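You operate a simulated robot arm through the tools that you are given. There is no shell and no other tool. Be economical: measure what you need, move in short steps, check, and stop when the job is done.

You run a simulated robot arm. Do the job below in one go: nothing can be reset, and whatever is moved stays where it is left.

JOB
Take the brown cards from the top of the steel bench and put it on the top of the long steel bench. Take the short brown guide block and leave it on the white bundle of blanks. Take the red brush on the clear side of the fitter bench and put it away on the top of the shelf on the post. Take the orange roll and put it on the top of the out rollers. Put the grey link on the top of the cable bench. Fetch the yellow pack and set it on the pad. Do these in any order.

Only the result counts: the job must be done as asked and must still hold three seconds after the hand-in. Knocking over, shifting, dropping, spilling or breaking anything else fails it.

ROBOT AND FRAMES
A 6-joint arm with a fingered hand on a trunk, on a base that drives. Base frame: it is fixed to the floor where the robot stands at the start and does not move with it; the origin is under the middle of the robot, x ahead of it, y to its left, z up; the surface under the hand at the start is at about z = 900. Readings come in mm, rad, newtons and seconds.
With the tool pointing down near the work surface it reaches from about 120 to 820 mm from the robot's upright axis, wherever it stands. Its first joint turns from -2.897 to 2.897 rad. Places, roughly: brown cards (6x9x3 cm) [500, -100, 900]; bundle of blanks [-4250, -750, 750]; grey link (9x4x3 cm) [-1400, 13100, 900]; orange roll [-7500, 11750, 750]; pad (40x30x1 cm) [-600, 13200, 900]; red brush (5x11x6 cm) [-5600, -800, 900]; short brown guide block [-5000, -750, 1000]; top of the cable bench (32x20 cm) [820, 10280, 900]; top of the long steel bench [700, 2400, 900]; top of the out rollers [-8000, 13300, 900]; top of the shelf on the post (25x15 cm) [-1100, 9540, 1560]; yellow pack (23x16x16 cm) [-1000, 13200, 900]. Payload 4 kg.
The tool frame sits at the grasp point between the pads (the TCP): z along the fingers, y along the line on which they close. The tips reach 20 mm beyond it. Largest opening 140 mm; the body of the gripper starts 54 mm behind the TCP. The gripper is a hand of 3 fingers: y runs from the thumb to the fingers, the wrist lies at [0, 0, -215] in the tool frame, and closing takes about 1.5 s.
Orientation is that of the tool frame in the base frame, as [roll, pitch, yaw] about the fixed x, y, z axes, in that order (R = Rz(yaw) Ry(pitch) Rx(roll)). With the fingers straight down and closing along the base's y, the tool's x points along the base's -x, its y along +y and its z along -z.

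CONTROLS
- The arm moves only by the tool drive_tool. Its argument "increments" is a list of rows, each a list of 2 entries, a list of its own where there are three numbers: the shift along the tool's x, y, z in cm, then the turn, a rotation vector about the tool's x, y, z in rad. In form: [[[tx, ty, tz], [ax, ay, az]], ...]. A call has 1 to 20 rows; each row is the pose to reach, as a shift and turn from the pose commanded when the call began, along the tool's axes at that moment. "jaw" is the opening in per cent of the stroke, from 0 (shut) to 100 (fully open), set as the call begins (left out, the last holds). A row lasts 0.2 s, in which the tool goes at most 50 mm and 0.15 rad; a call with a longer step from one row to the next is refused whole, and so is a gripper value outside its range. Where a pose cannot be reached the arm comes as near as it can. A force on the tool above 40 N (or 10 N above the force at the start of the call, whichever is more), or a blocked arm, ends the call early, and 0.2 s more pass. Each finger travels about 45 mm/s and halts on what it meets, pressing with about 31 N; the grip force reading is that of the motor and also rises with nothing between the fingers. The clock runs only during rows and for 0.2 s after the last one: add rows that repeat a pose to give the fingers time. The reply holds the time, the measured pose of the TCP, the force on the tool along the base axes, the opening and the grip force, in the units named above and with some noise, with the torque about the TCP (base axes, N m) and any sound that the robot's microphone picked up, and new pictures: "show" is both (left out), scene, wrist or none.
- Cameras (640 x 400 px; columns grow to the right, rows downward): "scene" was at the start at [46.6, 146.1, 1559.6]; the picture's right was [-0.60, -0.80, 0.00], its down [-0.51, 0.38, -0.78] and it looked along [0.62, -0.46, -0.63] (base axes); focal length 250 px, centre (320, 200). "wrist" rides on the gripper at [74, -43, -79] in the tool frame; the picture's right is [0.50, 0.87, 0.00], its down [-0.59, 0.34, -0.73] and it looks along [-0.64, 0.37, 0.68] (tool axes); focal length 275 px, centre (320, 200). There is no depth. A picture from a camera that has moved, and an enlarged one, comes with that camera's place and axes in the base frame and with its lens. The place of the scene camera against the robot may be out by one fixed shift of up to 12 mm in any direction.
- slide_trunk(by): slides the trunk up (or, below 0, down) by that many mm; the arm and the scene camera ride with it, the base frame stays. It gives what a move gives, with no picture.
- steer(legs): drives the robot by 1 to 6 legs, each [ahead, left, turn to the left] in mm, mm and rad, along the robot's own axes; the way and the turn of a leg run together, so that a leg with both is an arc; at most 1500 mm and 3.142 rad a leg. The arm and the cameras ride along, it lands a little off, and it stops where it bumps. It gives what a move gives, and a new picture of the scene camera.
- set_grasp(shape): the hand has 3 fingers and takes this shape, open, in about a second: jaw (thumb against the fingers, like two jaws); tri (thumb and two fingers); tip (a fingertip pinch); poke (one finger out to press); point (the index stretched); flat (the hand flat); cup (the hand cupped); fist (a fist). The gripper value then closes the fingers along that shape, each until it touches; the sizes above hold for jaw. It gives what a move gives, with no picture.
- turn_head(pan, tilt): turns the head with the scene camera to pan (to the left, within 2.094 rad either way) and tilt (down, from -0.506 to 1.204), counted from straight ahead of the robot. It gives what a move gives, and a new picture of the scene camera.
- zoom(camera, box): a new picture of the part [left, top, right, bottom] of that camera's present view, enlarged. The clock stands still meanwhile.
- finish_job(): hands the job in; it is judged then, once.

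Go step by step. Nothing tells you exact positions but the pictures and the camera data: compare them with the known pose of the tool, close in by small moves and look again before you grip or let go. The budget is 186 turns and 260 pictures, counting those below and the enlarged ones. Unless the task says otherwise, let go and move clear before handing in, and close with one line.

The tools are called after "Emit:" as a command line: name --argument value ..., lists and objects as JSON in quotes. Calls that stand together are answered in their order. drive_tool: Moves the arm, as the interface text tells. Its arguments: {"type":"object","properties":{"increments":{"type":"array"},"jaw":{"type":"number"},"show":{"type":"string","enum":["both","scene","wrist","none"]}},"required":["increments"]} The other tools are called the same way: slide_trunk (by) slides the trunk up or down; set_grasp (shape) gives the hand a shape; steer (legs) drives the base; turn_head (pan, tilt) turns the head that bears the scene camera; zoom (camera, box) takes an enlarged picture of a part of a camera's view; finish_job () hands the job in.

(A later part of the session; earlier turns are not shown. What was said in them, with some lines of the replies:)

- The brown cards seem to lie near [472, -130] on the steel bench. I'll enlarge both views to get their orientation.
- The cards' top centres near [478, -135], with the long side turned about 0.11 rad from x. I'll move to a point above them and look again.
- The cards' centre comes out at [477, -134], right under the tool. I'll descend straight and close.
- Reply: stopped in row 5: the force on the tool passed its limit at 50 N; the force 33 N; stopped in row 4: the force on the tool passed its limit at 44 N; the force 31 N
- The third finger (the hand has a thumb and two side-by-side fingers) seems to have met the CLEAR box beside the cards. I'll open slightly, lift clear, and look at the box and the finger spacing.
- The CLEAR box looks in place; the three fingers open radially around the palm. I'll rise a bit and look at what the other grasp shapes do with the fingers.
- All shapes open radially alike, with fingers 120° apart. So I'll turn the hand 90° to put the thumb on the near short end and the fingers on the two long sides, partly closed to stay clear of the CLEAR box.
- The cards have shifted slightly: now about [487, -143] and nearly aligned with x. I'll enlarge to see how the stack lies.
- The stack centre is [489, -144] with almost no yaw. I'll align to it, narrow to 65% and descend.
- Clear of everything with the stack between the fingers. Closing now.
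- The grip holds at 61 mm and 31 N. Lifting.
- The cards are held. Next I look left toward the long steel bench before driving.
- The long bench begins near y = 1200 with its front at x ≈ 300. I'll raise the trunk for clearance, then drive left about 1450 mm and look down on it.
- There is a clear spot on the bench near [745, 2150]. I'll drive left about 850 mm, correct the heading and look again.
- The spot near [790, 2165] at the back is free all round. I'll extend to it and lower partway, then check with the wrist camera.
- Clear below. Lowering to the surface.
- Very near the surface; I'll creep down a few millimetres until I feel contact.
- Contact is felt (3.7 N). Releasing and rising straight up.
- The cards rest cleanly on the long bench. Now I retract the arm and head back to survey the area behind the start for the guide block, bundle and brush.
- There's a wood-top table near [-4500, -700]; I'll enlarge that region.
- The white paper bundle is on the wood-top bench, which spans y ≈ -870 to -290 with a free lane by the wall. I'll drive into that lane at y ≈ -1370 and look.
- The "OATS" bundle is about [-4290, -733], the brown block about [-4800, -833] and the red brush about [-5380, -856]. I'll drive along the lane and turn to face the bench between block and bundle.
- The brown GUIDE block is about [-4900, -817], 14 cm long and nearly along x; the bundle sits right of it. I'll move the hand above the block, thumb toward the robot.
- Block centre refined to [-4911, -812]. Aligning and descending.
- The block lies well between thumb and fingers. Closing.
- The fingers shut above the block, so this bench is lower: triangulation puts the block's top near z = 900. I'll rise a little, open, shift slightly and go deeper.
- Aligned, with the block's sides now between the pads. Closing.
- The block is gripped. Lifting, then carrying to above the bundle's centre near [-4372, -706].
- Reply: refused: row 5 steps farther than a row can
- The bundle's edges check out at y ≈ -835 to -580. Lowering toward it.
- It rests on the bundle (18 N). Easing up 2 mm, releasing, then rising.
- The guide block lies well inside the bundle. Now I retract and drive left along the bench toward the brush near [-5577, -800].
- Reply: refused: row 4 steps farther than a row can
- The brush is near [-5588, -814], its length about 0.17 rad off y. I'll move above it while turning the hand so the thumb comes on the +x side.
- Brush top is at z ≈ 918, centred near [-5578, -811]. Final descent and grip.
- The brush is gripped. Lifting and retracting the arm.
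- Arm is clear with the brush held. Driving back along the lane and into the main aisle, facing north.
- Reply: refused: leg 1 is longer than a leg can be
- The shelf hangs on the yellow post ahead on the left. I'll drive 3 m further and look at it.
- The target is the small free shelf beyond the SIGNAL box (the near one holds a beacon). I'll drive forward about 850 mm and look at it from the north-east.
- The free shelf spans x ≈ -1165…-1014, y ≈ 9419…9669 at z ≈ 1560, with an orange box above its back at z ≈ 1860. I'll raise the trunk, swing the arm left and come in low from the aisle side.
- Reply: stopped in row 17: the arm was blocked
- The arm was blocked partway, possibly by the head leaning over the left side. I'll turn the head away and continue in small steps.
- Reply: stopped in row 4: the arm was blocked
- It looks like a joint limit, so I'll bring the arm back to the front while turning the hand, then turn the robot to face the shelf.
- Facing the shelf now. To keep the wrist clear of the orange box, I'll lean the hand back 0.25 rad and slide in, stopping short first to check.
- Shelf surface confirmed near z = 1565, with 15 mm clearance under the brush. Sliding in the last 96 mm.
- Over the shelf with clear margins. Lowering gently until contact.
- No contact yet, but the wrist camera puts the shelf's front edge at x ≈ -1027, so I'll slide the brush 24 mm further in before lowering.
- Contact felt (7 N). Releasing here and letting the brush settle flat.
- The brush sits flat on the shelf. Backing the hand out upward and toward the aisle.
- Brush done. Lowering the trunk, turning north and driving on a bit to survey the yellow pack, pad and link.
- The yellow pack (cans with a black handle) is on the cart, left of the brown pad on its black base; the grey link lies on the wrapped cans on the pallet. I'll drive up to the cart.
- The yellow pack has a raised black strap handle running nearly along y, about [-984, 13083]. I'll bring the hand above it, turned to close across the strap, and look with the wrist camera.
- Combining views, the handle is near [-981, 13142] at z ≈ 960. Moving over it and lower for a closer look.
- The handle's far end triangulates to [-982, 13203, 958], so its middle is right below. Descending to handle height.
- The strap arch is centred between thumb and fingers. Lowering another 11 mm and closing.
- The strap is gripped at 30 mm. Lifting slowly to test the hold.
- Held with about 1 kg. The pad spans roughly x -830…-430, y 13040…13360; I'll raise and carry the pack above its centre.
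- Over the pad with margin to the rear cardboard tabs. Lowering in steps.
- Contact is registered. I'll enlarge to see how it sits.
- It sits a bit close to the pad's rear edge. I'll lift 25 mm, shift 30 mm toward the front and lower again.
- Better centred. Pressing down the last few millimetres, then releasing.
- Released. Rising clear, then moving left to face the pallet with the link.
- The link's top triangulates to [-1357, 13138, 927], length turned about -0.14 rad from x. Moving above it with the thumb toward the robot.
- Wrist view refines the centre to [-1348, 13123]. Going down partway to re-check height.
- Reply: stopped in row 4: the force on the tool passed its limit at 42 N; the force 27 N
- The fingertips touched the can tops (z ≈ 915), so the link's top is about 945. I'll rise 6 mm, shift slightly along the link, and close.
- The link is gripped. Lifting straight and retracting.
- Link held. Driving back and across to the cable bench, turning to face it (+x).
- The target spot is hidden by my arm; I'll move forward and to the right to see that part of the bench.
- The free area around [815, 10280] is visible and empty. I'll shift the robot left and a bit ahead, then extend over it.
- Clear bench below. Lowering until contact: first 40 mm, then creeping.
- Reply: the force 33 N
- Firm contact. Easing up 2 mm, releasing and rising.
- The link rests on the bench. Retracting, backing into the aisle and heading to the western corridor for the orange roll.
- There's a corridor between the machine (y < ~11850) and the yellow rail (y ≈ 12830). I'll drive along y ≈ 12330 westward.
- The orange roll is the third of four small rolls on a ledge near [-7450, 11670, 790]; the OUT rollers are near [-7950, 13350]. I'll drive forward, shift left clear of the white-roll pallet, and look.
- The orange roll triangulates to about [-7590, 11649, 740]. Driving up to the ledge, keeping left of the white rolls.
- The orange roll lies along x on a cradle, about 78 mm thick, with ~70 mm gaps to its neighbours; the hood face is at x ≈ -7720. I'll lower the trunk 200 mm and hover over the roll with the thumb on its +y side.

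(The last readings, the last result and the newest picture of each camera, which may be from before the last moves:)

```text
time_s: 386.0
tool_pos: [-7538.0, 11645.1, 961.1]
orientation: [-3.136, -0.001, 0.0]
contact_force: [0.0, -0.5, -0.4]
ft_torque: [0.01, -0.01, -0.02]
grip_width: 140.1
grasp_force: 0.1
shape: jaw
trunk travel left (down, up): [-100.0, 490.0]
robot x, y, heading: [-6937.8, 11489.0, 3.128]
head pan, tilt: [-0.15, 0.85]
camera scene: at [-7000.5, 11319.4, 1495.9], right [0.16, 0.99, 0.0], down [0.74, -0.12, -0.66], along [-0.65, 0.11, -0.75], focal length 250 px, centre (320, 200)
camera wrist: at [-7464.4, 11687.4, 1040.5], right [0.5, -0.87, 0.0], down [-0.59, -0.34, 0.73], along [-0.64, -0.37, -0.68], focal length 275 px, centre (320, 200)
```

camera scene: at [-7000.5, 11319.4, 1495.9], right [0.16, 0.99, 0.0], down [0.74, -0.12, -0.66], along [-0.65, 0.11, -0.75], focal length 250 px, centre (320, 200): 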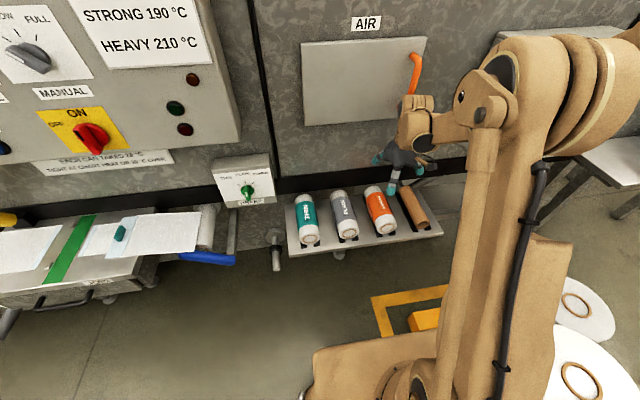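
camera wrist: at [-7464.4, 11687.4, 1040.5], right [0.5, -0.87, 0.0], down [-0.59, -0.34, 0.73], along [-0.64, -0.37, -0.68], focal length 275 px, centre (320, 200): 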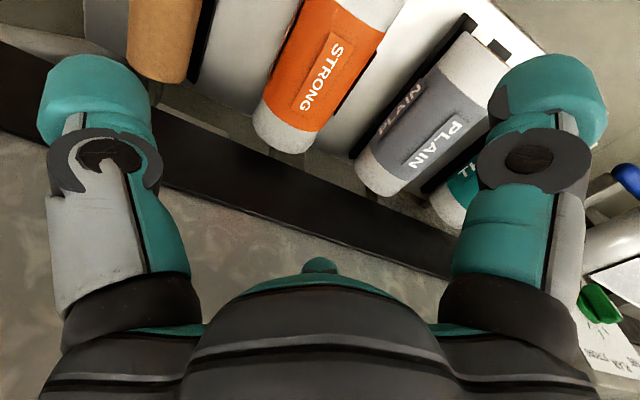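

Emit:
drive_tool --increments '[[[0, 0, 4], [0, 0, 0]], [[0, 0, 8], [0, 0, 0]], [[0, 0, 11], [0, 0, 0]], [[0, 0, 11], [0, 0, 0]]]' --show "both"

```text
time_s: 387.0
tool_pos: [-7539.3, 11644.3, 848.6]
orientation: [-3.137, 0.001, -0.001]
contact_force: [0.2, 0.1, -0.2]
ft_torque: [0.01, 0.01, -0.01]
grip_width: 139.7
grasp_force: 0.1
shape: jaw
trunk travel left (down, up): [-100.0, 490.0]
robot x, y, heading: [-6935.5, 11485.9, 3.122]
head pan, tilt: [-0.15, 0.85]
camera scene: at [-7000.6, 11319.4, 1495.9], right [0.16, 0.99, 0.0], down [0.74, -0.12, -0.66], along [-0.65, 0.11, -0.75], focal length 250 px, centre (320, 200)
camera wrist: at [-7464.7, 11687.1, 928.7], right [0.5, -0.87, 0.0], down [-0.59, -0.34, 0.73], along [-0.64, -0.36, -0.68], focal length 275 px, centre (320, 200)
```

scene: 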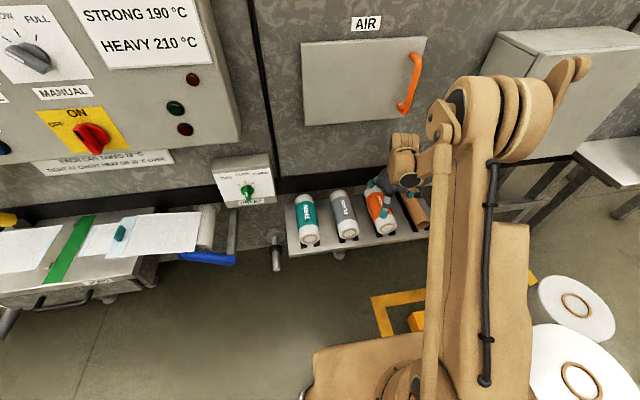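
wrist: 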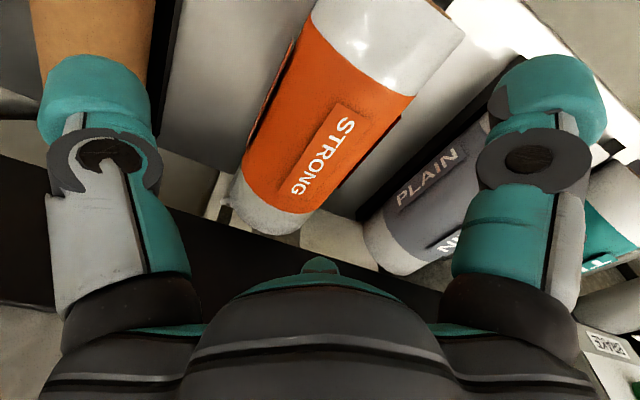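

Triangulation puts the roll's top at z ≈ 802 and its axis at y ≈ 11631. I'll offset toward the finger side and descend partly to verify the side clearances.

Emit:
drive_tool --increments '[[[-1.8, 1.5, 0], [0, 0, 0]], [[-3.57, 2.93, 0], [0, 0, 0]], [[-3.57, 2.93, 2], [0, 0, 0]], [[-3.57, 2.93, 2.8], [0, 0, 0]], [[-3.57, 2.93, 2.8], [0, 0, 0]]]' --show "both"

```text
time_s: 388.2
tool_pos: [-7575.6, 11617.1, 821.3]
orientation: [-3.137, 0.0, -0.001]
contact_force: [-0.6, 0.0, 0.0]
ft_torque: [0.01, -0.02, 0.02]
grip_width: 139.9
grasp_force: 0.0
shape: jaw
trunk travel left (down, up): [-100.0, 490.0]
robot x, y, heading: [-6943.5, 11489.1, 3.129]
head pan, tilt: [-0.15, 0.85]
camera scene: at [-7000.6, 11319.4, 1495.9], right [0.16, 0.99, 0.0], down [0.74, -0.12, -0.66], along [-0.65, 0.11, -0.75], focal length 250 px, centre (320, 200)
camera wrist: at [-7501.2, 11658.5, 902.0], right [0.5, -0.87, 0.0], down [-0.59, -0.34, 0.73], along [-0.64, -0.36, -0.68], focal length 275 px, centre (320, 200)
```

scene: 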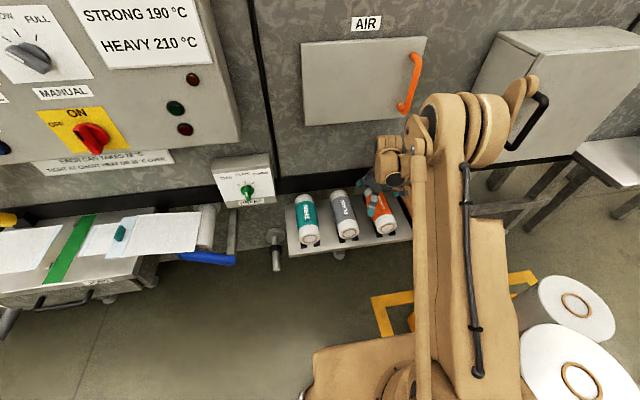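
wrist: 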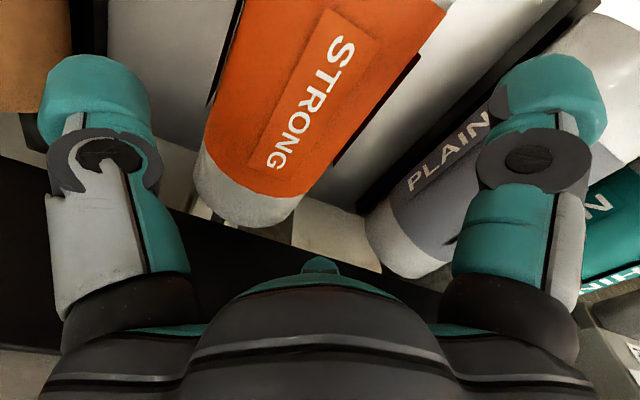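

Clearances are 12–20 mm on all sides. Descending to the roll's mid-height.

Emit:
drive_tool --increments '[[[0, 0, 1.5], [0, 0, 0]], [[0, 0, 3], [0, 0, 0]], [[0, 0, 4.5], [0, 0, 0]], [[0, 0, 5.8], [0, 0, 0]], [[0, 0, 5.8], [0, 0, 0]]]' --show "wrist"

```text
time_s: 389.4
tool_pos: [-7577.0, 11616.3, 764.3]
orientation: [-3.139, 0.0, 0.001]
contact_force: [0.4, 0.0, 0.3]
ft_torque: [0.03, 0.01, 0.01]
grip_width: 140.0
grasp_force: 0.0
shape: jaw
trunk travel left (down, up): [-100.0, 490.0]
robot x, y, heading: [-6936.4, 11488.7, 3.125]
head pan, tilt: [-0.15, 0.85]
camera wrist: at [-7502.1, 11658.0, 844.2], right [0.5, -0.87, 0.0], down [-0.59, -0.34, 0.73], along [-0.64, -0.36, -0.68], focal length 275 px, centre (320, 200)
```

wrist: 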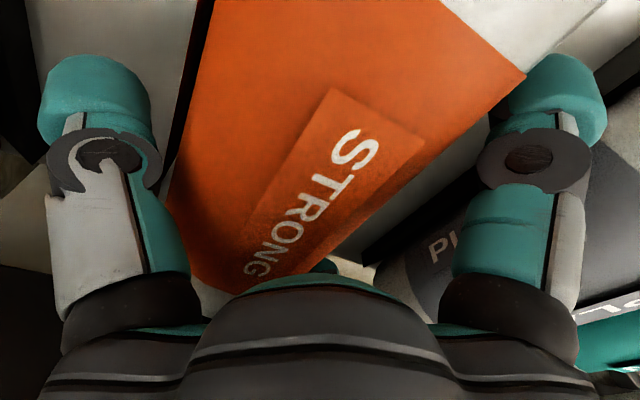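

No contact; the roll is straddled. Closing.

Emit:
drive_tool --increments '[[[0, 0, 0], [0, 0, 0]], [[0, 0, 0], [0, 0, 0]], [[0, 0, 0], [0, 0, 0]], [[0, 0, 0], [0, 0, 0]], [[0, 0, 0], [0, 0, 0]], [[0, 0, 0], [0, 0, 0]], [[0, 0, 0], [0, 0, 0]], [[0, 0, 0], [0, 0, 0]]]' --jaw 0 --show "wrist"

```text
time_s: 391.2
tool_pos: [-7577.4, 11616.8, 766.3]
orientation: [-3.138, -0.001, -0.001]
contact_force: [-0.8, -7.6, 0.9]
ft_torque: [-0.2, 0.05, -0.07]
grip_width: 88.3
grasp_force: 30.9
shape: jaw
trunk travel left (down, up): [-100.0, 490.0]
robot x, y, heading: [-6937.9, 11488.4, 3.127]
head pan, tilt: [-0.15, 0.85]
camera wrist: at [-7502.2, 11657.2, 844.6], right [0.5, -0.87, 0.0], down [-0.59, -0.34, 0.73], along [-0.64, -0.36, -0.68], focal length 275 px, centre (320, 200)
```

wrist: 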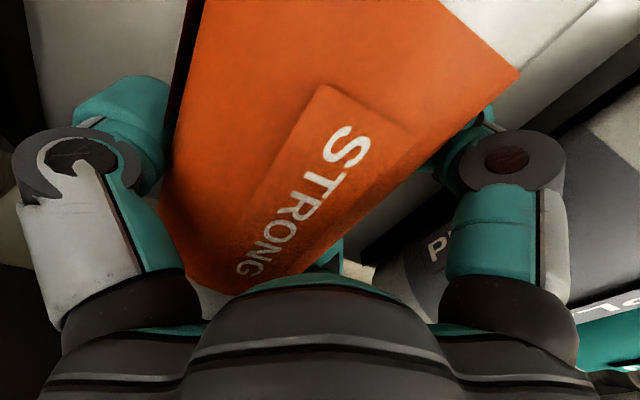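

Gripped at 88 mm. Lifting gently.

Emit:
drive_tool --increments '[[[0, 0, -0.5], [0, 0, 0]], [[0, 0, -1.5], [0, 0, 0]], [[0, 0, -3], [0, 0, 0]], [[0, 0, -5], [0, 0, 0]], [[0, 0, -7.5], [0, 0, 0]], [[0, 0, -10], [0, 0, 0]], [[0, 0, -10], [0, 0, 0]]]' --show "both"

```text
time_s: 392.8
tool_pos: [-7574.9, 11616.1, 865.4]
orientation: [-3.138, 0.0, 0.001]
contact_force: [-0.4, -0.9, -4.6]
ft_torque: [-0.09, 0.11, 0.0]
grip_width: 87.4
grasp_force: 30.6
shape: jaw
trunk travel left (down, up): [-100.0, 490.0]
robot x, y, heading: [-6936.0, 11490.3, 3.123]
head pan, tilt: [-0.15, 0.85]
camera scene: at [-7001.1, 11319.5, 1495.8], right [0.16, 0.99, 0.0], down [0.74, -0.12, -0.66], along [-0.65, 0.11, -0.75], focal length 250 px, centre (320, 200)
camera wrist: at [-7502.1, 11658.2, 945.6], right [0.5, -0.87, 0.0], down [-0.59, -0.34, 0.73], along [-0.64, -0.36, -0.68], focal length 275 px, centre (320, 200)
```

scene: 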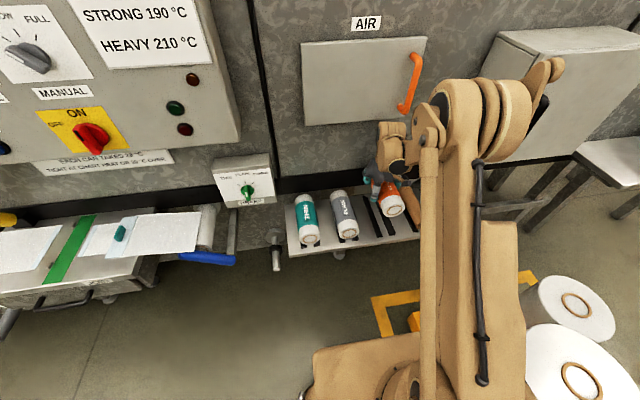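
wrist: 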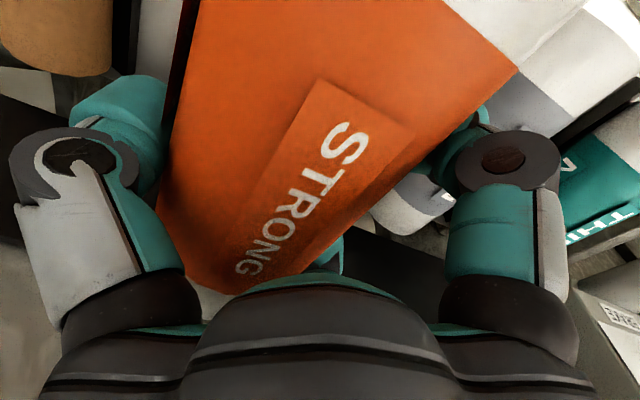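

The roll is held. Retracting up and back from the machine.

Emit:
drive_tool --increments '[[[2, 0, -2], [0, 0, 0]], [[5, 0, -4], [0, 0, 0]], [[8, 0, -7], [0, 0, 0]], [[11, 0, -10], [0, 0, 0]], [[14, 0, -13], [0, 0, 0]], [[17, 0, -16], [0, 0, 0]], [[20, 0, -19], [0, 0, 0]], [[23, 0, -22], [0, 0, 0]], [[25, 0, -25], [0, 0, 0]], [[25, 0, -25], [0, 0, 0]]]' --show "none"

Emit:
steer --legs '[[-1100, 0, 0.015], [0, -1000, 0]]'

Emit:
turn_head --pan -0.5 --tilt 0.4

```text
time_s: 395.0
tool_pos: [-7323.6, 11615.6, 1115.3]
orientation: [-3.139, 0.0, -0.001]
contact_force: [0.3, 0.3, -4.5]
ft_torque: [-0.09, 0.08, 0.05]
grip_width: 87.2
grasp_force: 31.3
shape: jaw
trunk travel left (down, up): [-100.0, 490.0]
robot x, y, heading: [-6937.0, 11489.3, 3.124]
head pan, tilt: [-0.15, 0.85]
```

```text
time_s: 405.4
tool_pos: [-6254.2, 12595.6, 1113.7]
orientation: [-3.138, 0.001, 0.033]
contact_force: [0.5, -0.1, -5.1]
ft_torque: [-0.08, 0.1, -0.02]
grip_width: 87.1
grasp_force: 31.2
shape: jaw
trunk travel left (down, up): [-100.0, 490.0]
robot x, y, heading: [-5865.2, 12489.1, -3.12]
head pan, tilt: [-0.15, 0.85]
camera scene: at [-5921.2, 12313.7, 1495.9], right [0.13, 0.99, 0.0], down [0.75, -0.1, -0.66], along [-0.65, 0.09, -0.75], focal length 250 px, centre (320, 200)
```

scene: 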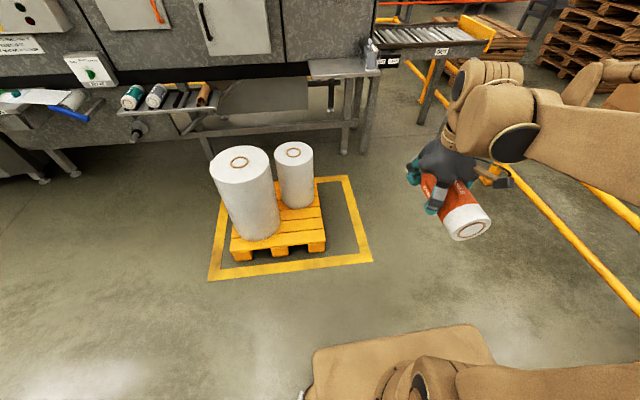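

```text
time_s: 406.3
tool_pos: [-6255.5, 12596.3, 1115.2]
orientation: [-3.139, 0.0, 0.033]
contact_force: [0.5, 0.0, -4.6]
ft_torque: [-0.12, 0.1, -0.01]
grip_width: 87.2
grasp_force: 31.3
shape: jaw
trunk travel left (down, up): [-100.0, 490.0]
robot x, y, heading: [-5862.8, 12487.1, -3.124]
head pan, tilt: [-0.499, 0.4]
camera scene: at [-5925.9, 12345.9, 1534.9], right [0.46, 0.89, 0.0], down [0.35, -0.18, -0.92], along [-0.82, 0.42, -0.39], focal length 250 px, centre (320, 200)
```

scene: 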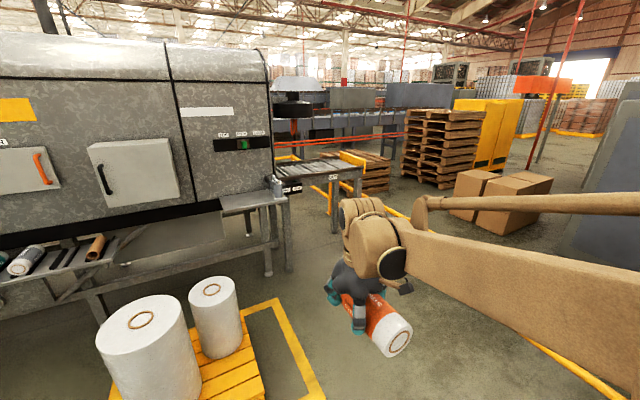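

The corridor up to the OUT table is clear. Driving right, then ahead toward it.

Emit:
steer --legs '[[0, 0, -0.018], [0, -760, 0], [1230, 0, 0]]'

Emit:
turn_head --pan 0.0 --tilt 0.6

```text
time_s: 416.6
tool_pos: [-7491.5, 13373.4, 1114.7]
orientation: [-3.138, 0.0, -0.004]
contact_force: [0.2, -1.0, -3.9]
ft_torque: [-0.1, 0.11, 0.01]
grip_width: 87.2
grasp_force: 31.1
shape: jaw
trunk travel left (down, up): [-100.0, 490.0]
robot x, y, heading: [-7103.7, 13250.9, 3.123]
head pan, tilt: [-0.499, 0.4]
camera scene: at [-7173.3, 13111.3, 1535.0], right [0.49, 0.87, 0.0], down [0.34, -0.19, -0.92], along [-0.8, 0.46, -0.39], focal length 250 px, centre (320, 200)
```

scene: 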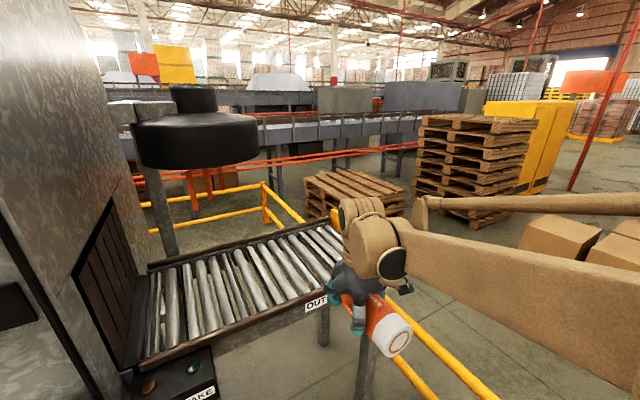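

```text
time_s: 417.5
tool_pos: [-7491.8, 13374.3, 1114.1]
orientation: [-3.138, -0.001, -0.004]
contact_force: [0.4, 0.1, -4.5]
ft_torque: [-0.1, 0.1, 0.01]
grip_width: 87.2
grasp_force: 31.6
shape: jaw
trunk travel left (down, up): [-100.0, 490.0]
robot x, y, heading: [-7105.8, 13247.9, 3.125]
head pan, tilt: [0.0, 0.6]
camera scene: at [-7181.0, 13067.1, 1516.8], right [0.02, 1.0, 0.0], down [0.56, -0.01, -0.83], along [-0.82, 0.02, -0.56], focal length 250 px, centre (320, 200)
```

scene: 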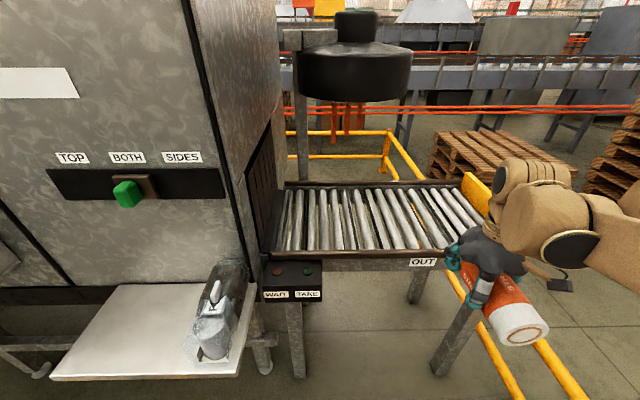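

The rollers run along x, parallel to the held roll, so it can nest between two of them. I'll drive 150 mm closer, then extend over the table at y ≈ 13400.

Emit:
steer --legs '[[150, 0, 0.015]]'

Emit:
drive_tool --increments '[[[-4, 0, 0.6], [0, 0, 0]], [[-8, 0, 1.2], [0, 0, 0]], [[-12, 0, 1.8], [0, 0, 0]], [[-16, 0, 2.4], [0, 0, 0]], [[-20, 0, 3.0], [0, 0, 0]], [[-24, 0, 3.6], [0, 0, 0]], [[-28, 0, 4.2], [0, 0, 0]], [[-28, 0, 4.2], [0, 0, 0]]]'

```text
time_s: 418.9
tool_pos: [-7645.9, 13369.2, 1114.9]
orientation: [-3.138, 0.0, 0.013]
contact_force: [-0.5, 0.1, -4.0]
ft_torque: [-0.11, 0.07, 0.01]
grip_width: 87.1
grasp_force: 30.9
shape: jaw
trunk travel left (down, up): [-100.0, 490.0]
robot x, y, heading: [-7258.6, 13247.9, 3.136]
head pan, tilt: [0.0, 0.6]
camera scene: at [-7329.8, 13067.3, 1516.7], right [0.0, 1.0, 0.0], down [0.57, 0.0, -0.82], along [-0.82, 0.0, -0.57], focal length 250 px, centre (320, 200)
```

scene: 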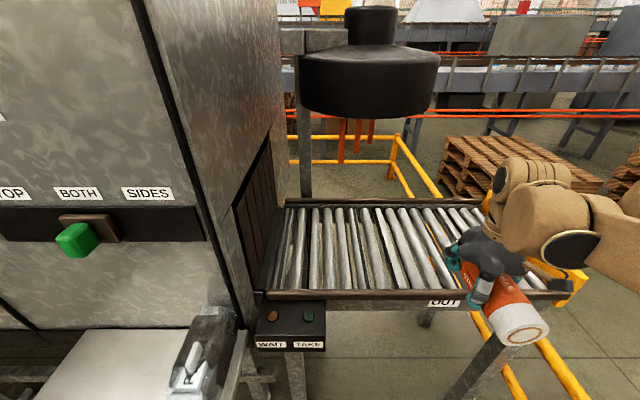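

```text
time_s: 420.6
tool_pos: [-7925.8, 13366.8, 1071.7]
orientation: [-3.139, 0.001, 0.016]
contact_force: [-0.1, 0.1, -3.2]
ft_torque: [-0.1, 0.1, 0.03]
grip_width: 86.7
grasp_force: 31.3
shape: jaw
trunk travel left (down, up): [-100.0, 490.0]
robot x, y, heading: [-7258.2, 13250.7, 3.137]
head pan, tilt: [0.0, 0.6]
camera scene: at [-7328.7, 13067.2, 1516.7], right [0.0, 1.0, 0.0], down [0.57, 0.0, -0.82], along [-0.82, 0.0, -0.57], focal length 250 px, centre (320, 200)
camera wrist: at [-7852.0, 13409.4, 1151.3], right [0.51, -0.86, 0.0], down [-0.58, -0.35, 0.73], along [-0.63, -0.37, -0.68], focal length 275 px, centre (320, 200)
```

scene: 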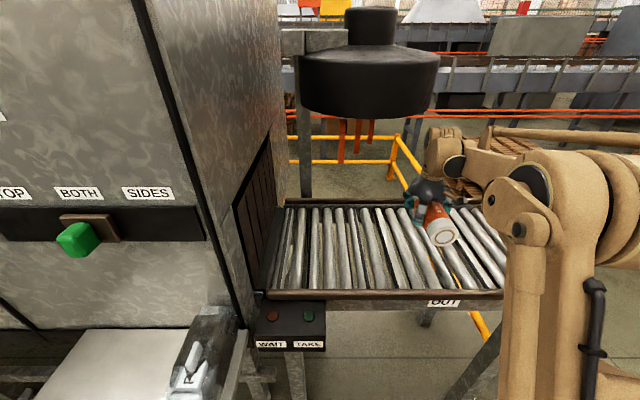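
wrist: 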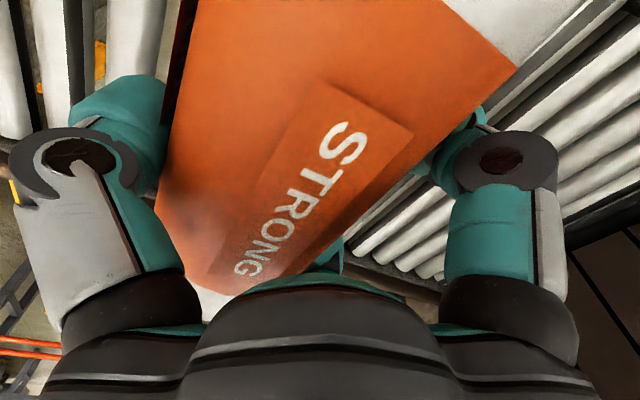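

Positioned over the rollers. Lowering to near contact, then creeping.

Emit:
drive_tool --increments '[[[0, 0, 3], [0, 0, 0]], [[0, 0, 6], [0, 0, 0]], [[0, 0, 9], [0, 0, 0]], [[0, 0, 10], [0, 0, 0]], [[0, 0, 10], [0, 0, 0]]]' --show "both"

```text
time_s: 421.9
tool_pos: [-7926.4, 13366.5, 972.0]
orientation: [-3.139, -0.001, 0.013]
contact_force: [0.4, 0.0, -4.0]
ft_torque: [-0.09, 0.14, 0.0]
grip_width: 87.0
grasp_force: 31.3
shape: jaw
trunk travel left (down, up): [-100.0, 490.0]
robot x, y, heading: [-7260.8, 13251.0, 3.144]
head pan, tilt: [0.0, 0.6]
camera scene: at [-7329.0, 13067.3, 1516.7], right [0.0, 1.0, 0.0], down [0.57, 0.0, -0.82], along [-0.82, 0.0, -0.57], focal length 250 px, centre (320, 200)
camera wrist: at [-7852.8, 13409.7, 1051.7], right [0.51, -0.86, 0.0], down [-0.58, -0.35, 0.73], along [-0.63, -0.37, -0.68], focal length 275 px, centre (320, 200)
```

scene: 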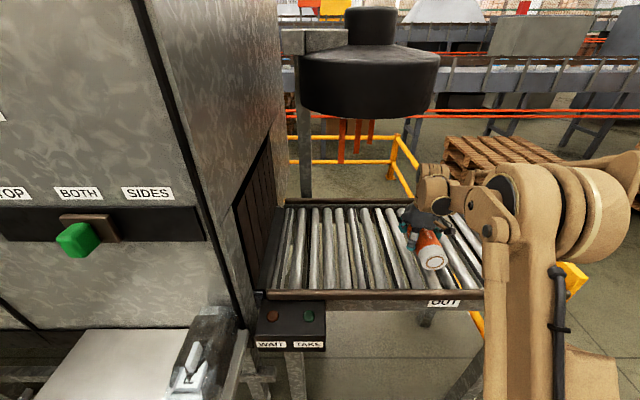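
wrist: 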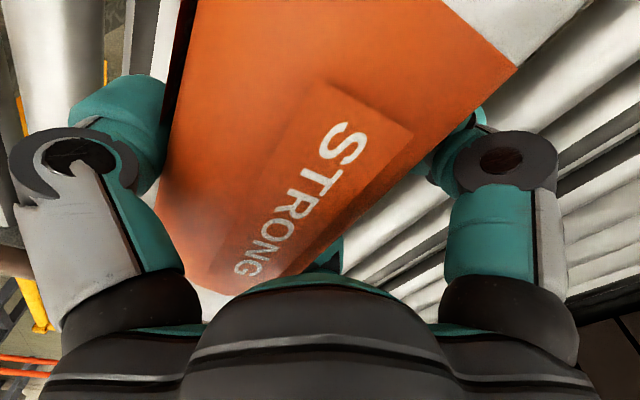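

Emit:
drive_tool --increments '[[[0, 0, 0.5], [0, 0, 0]], [[0, 0, 1.0], [0, 0, 0]], [[0, 0, 1.5], [0, 0, 0]], [[0, 0, 2.0], [0, 0, 0]], [[0, 0, 2.0], [0, 0, 0]]]' --show "none"

Emit:
drive_tool --increments '[[[0, 0, 0.3], [0, 0, 0]], [[0, 0, 0.6], [0, 0, 0]], [[0, 0, 0.6], [0, 0, 0]]]' --show "none"

Emit:
zoom --camera "scene" --box '[370, 180, 510, 310]'

```text
time_s: 423.1
tool_pos: [-7925.4, 13367.2, 952.7]
orientation: [-3.138, 0.001, 0.015]
contact_force: [0.5, -0.7, -4.4]
ft_torque: [-0.1, 0.1, -0.02]
grip_width: 87.0
grasp_force: 30.9
shape: jaw
trunk travel left (down, up): [-100.0, 490.0]
robot x, y, heading: [-7255.7, 13252.0, 3.137]
head pan, tilt: [0.0, 0.6]
```

```text
time_s: 423.9
tool_pos: [-7925.8, 13365.9, 946.5]
orientation: [-3.138, 0.0, 0.016]
contact_force: [-0.7, -0.1, -3.6]
ft_torque: [-0.06, 0.07, 0.01]
grip_width: 86.8
grasp_force: 30.9
shape: jaw
trunk travel left (down, up): [-100.0, 490.0]
robot x, y, heading: [-7258.3, 13247.9, 3.145]
head pan, tilt: [0.0, 0.6]
```

```text
3.08 times, centred on (440, 245) of scene
camera zoom: at [-7329.1, 13067.3, 1516.7], right [0.0, 1.0, 0.0], down [0.57, 0.0, -0.82], along [-0.82, 0.0, -0.57], focal length 768 px, centre (-49, 62)
```

zoom: 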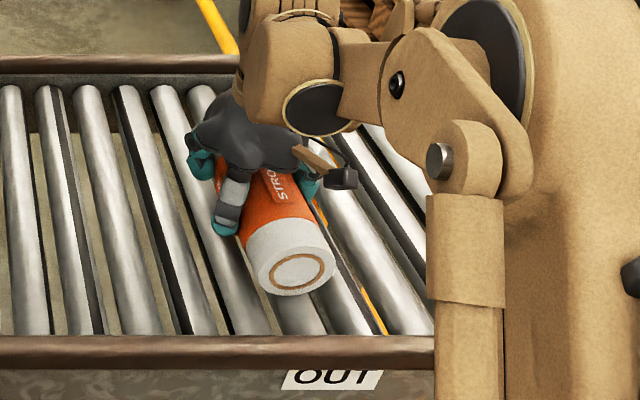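

Emit:
drive_tool --increments '[[[0, 0, 0.3], [0, 0, 0]], [[0, 0, 0.6], [0, 0, 0]], [[0, 0, 0.6], [0, 0, 0]]]' --show "none"

Emit:
drive_tool --increments '[[[0, 0, 0.3], [0, 0, 0]], [[0, 0, 0.5], [0, 0, 0]], [[0, 0, 0.5], [0, 0, 0]]]' --show "none"

```text
time_s: 424.6
tool_pos: [-7926.6, 13366.2, 942.0]
orientation: [-3.137, 0.002, 0.014]
contact_force: [-3.8, -1.2, 8.5]
ft_torque: [0.01, -0.16, 0.12]
grip_width: 86.3
grasp_force: 31.1
shape: jaw
trunk travel left (down, up): [-100.0, 490.0]
robot x, y, heading: [-7258.0, 13255.3, 3.145]
head pan, tilt: [0.0, 0.6]
```

```text
time_s: 425.3
tool_pos: [-7925.2, 13365.9, 939.0]
orientation: [-3.137, 0.003, 0.016]
contact_force: [-4.8, -0.2, 24.4]
ft_torque: [0.71, -0.16, 0.35]
grip_width: 85.0
grasp_force: 30.8
shape: jaw
trunk travel left (down, up): [-100.0, 490.0]
robot x, y, heading: [-7256.5, 13250.5, 3.142]
head pan, tilt: [0.0, 0.6]
stopped in row 3: the force on the tool passed its limit at 42 N (the readings are from after the stop); the commanded pose is now the measured one
```

Contact is on the +y side of the roll only; I'll ease up, shift 8 mm toward -y to centre it in the groove, and lower again.

Emit:
drive_tool --increments '[[[0, 0, -0.4], [0, 0, 0]], [[0, 0.8, -0.4], [0, 0, 0]], [[0, 0.8, -0.2], [0, 0, 0]], [[0, 0.8, 0], [0, 0, 0]], [[0, 0.8, 0], [0, 0, 0]]]' --show "none"

```text
time_s: 426.5
tool_pos: [-7924.4, 13357.8, 939.8]
orientation: [-3.137, 0.004, 0.016]
contact_force: [-11.4, 0.5, 32.7]
ft_torque: [0.9, -0.16, 0.32]
grip_width: 85.0
grasp_force: 31.7
shape: jaw
trunk travel left (down, up): [-100.0, 490.0]
robot x, y, heading: [-7257.0, 13250.2, 3.14]
head pan, tilt: [0.0, 0.6]
```

Similar reading, so it rests evenly enough. Easing up to a light touch and releasing with the fingers still around it.

Emit:
drive_tool --increments '[[[0, 0, -0.25], [0, 0, 0]], [[0, 0, -0.25], [0, 0, 0]]]' --show "none"

Emit:
drive_tool --increments '[[[0, 0, 0], [0, 0, 0]], [[0, 0, 0], [0, 0, 0]], [[0, 0, 0], [0, 0, 0]], [[0, 0, 0], [0, 0, 0]]]' --jaw 75 --show "wrist"

```text
time_s: 427.1
tool_pos: [-7925.3, 13358.1, 939.1]
orientation: [-3.138, 0.003, 0.015]
contact_force: [-5.5, -2.8, 12.5]
ft_torque: [0.38, -0.14, 0.2]
grip_width: 85.2
grasp_force: 31.0
shape: jaw
trunk travel left (down, up): [-100.0, 490.0]
robot x, y, heading: [-7258.6, 13248.0, 3.142]
head pan, tilt: [0.0, 0.6]
```

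```text
time_s: 428.1
tool_pos: [-7925.2, 13359.8, 939.8]
orientation: [-3.138, 0.001, 0.017]
contact_force: [0.7, 1.8, -0.7]
ft_torque: [0.0, -0.01, -0.03]
grip_width: 105.4
grasp_force: 0.1
shape: jaw
trunk travel left (down, up): [-100.0, 490.0]
robot x, y, heading: [-7255.6, 13248.9, 3.143]
head pan, tilt: [0.0, 0.6]
camera wrist: at [-7852.2, 13401.9, 1019.0], right [0.51, -0.86, 0.0], down [-0.58, -0.35, 0.73], along [-0.63, -0.37, -0.68], focal length 275 px, centre (320, 200)
```

wrist: 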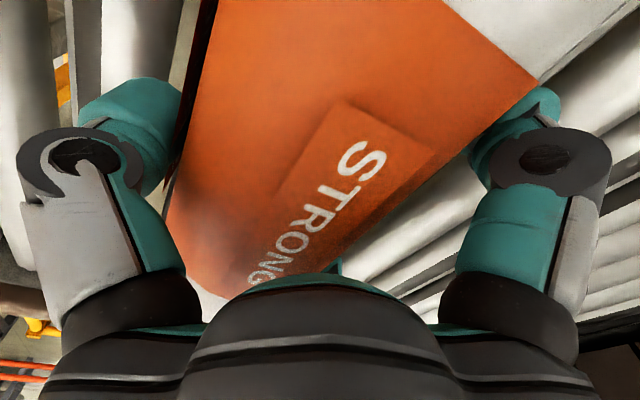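

Emit:
drive_tool --increments '[[[0, 0, 0], [0, 0, 0]], [[0, 0, 0], [0, 0, 0]], [[0, 0, 0], [0, 0, 0]], [[0, 0, 0], [0, 0, 0]], [[0, 0, 0], [0, 0, 0]], [[0, 0, 0], [0, 0, 0]], [[0, 0, 0], [0, 0, 0]]]' --jaw 100 --show "wrist"

```text
time_s: 429.7
tool_pos: [-7926.3, 13358.0, 939.0]
orientation: [-3.139, 0.002, 0.015]
contact_force: [0.3, -0.2, -0.1]
ft_torque: [-0.03, -0.01, 0.01]
grip_width: 140.0
grasp_force: 0.0
shape: jaw
trunk travel left (down, up): [-100.0, 490.0]
robot x, y, heading: [-7256.9, 13248.9, 3.141]
head pan, tilt: [0.0, 0.6]
camera wrist: at [-7852.3, 13401.8, 1019.1], right [0.51, -0.86, 0.0], down [-0.58, -0.35, 0.73], along [-0.63, -0.37, -0.68], focal length 275 px, centre (320, 200)
```

wrist: 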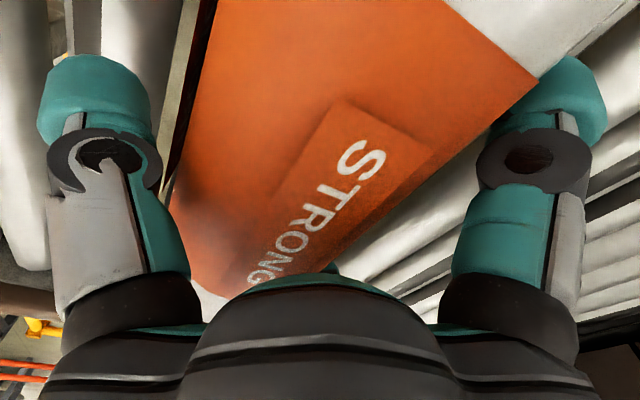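

The roll sits still in the groove. Rising straight up.

Emit:
drive_tool --increments '[[[0, 0, -1.5], [0, 0, 0]], [[0, 0, -4], [0, 0, 0]], [[0, 0, -7], [0, 0, 0]], [[0, 0, -10], [0, 0, 0]], [[3, 0, -12], [0, 0, 0]], [[7, 0, -13], [0, 0, 0]], [[11.5, 0, -13], [0, 0, 0]], [[16, 0, -13], [0, 0, 0]], [[20.5, 0, -13], [0, 0, 0]], [[25, 0, -13], [0, 0, 0]], [[29, 0, -13], [0, 0, 0]], [[29, 0, -13], [0, 0, 0]]]' --show "scene"

Emit:
zoom --camera "scene" --box '[340, 170, 520, 310]'

```text
time_s: 432.3
tool_pos: [-7636.3, 13361.7, 1068.6]
orientation: [-3.139, 0.001, 0.016]
contact_force: [-0.3, -0.4, 0.5]
ft_torque: [0.0, 0.0, 0.01]
grip_width: 140.1
grasp_force: 0.0
shape: jaw
trunk travel left (down, up): [-100.0, 490.0]
robot x, y, heading: [-7257.2, 13251.1, 3.139]
head pan, tilt: [0.0, 0.6]
camera scene: at [-7328.7, 13067.2, 1516.7], right [0.0, 1.0, 0.0], down [0.57, 0.0, -0.82], along [-0.82, 0.0, -0.57], focal length 250 px, centre (320, 200)
```

scene: 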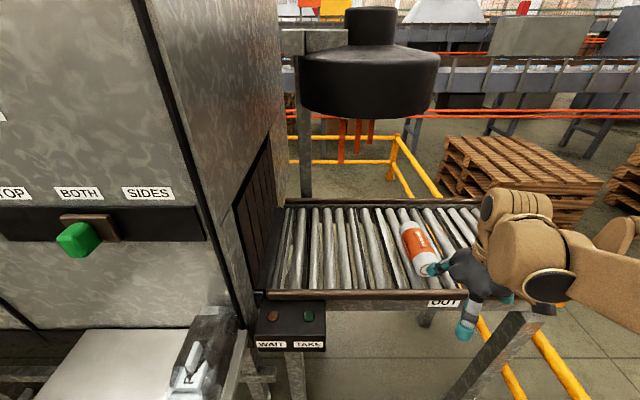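

```text
2.86 times, centred on (430, 240) of scene
camera zoom: at [-7328.7, 13067.2, 1516.7], right [0.0, 1.0, 0.0], down [0.57, 0.0, -0.82], along [-0.82, 0.0, -0.57], focal length 713 px, centre (6, 86)
```

zoom: 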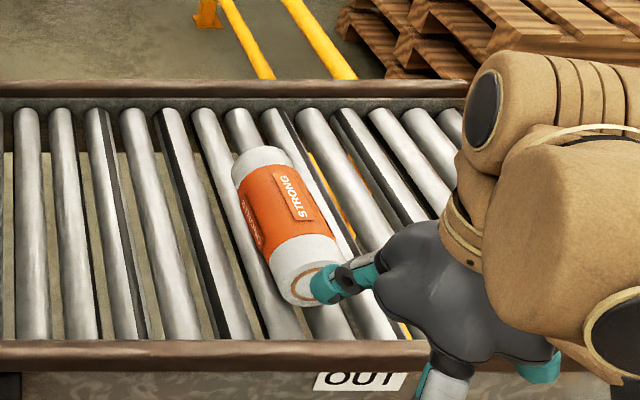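

The orange roll lies steady in the groove of the OUT rollers and the hand is clear of it. All six moves are done, so I'm handing in.

Emit:
finish_job

```text
The job is handed in.
```

All six items were put where the job asked and the job is handed in. One thing to know: early on, a finger pushed against the CLEAR box next to the cards, but the box looked unmoved in the pictures afterwards.
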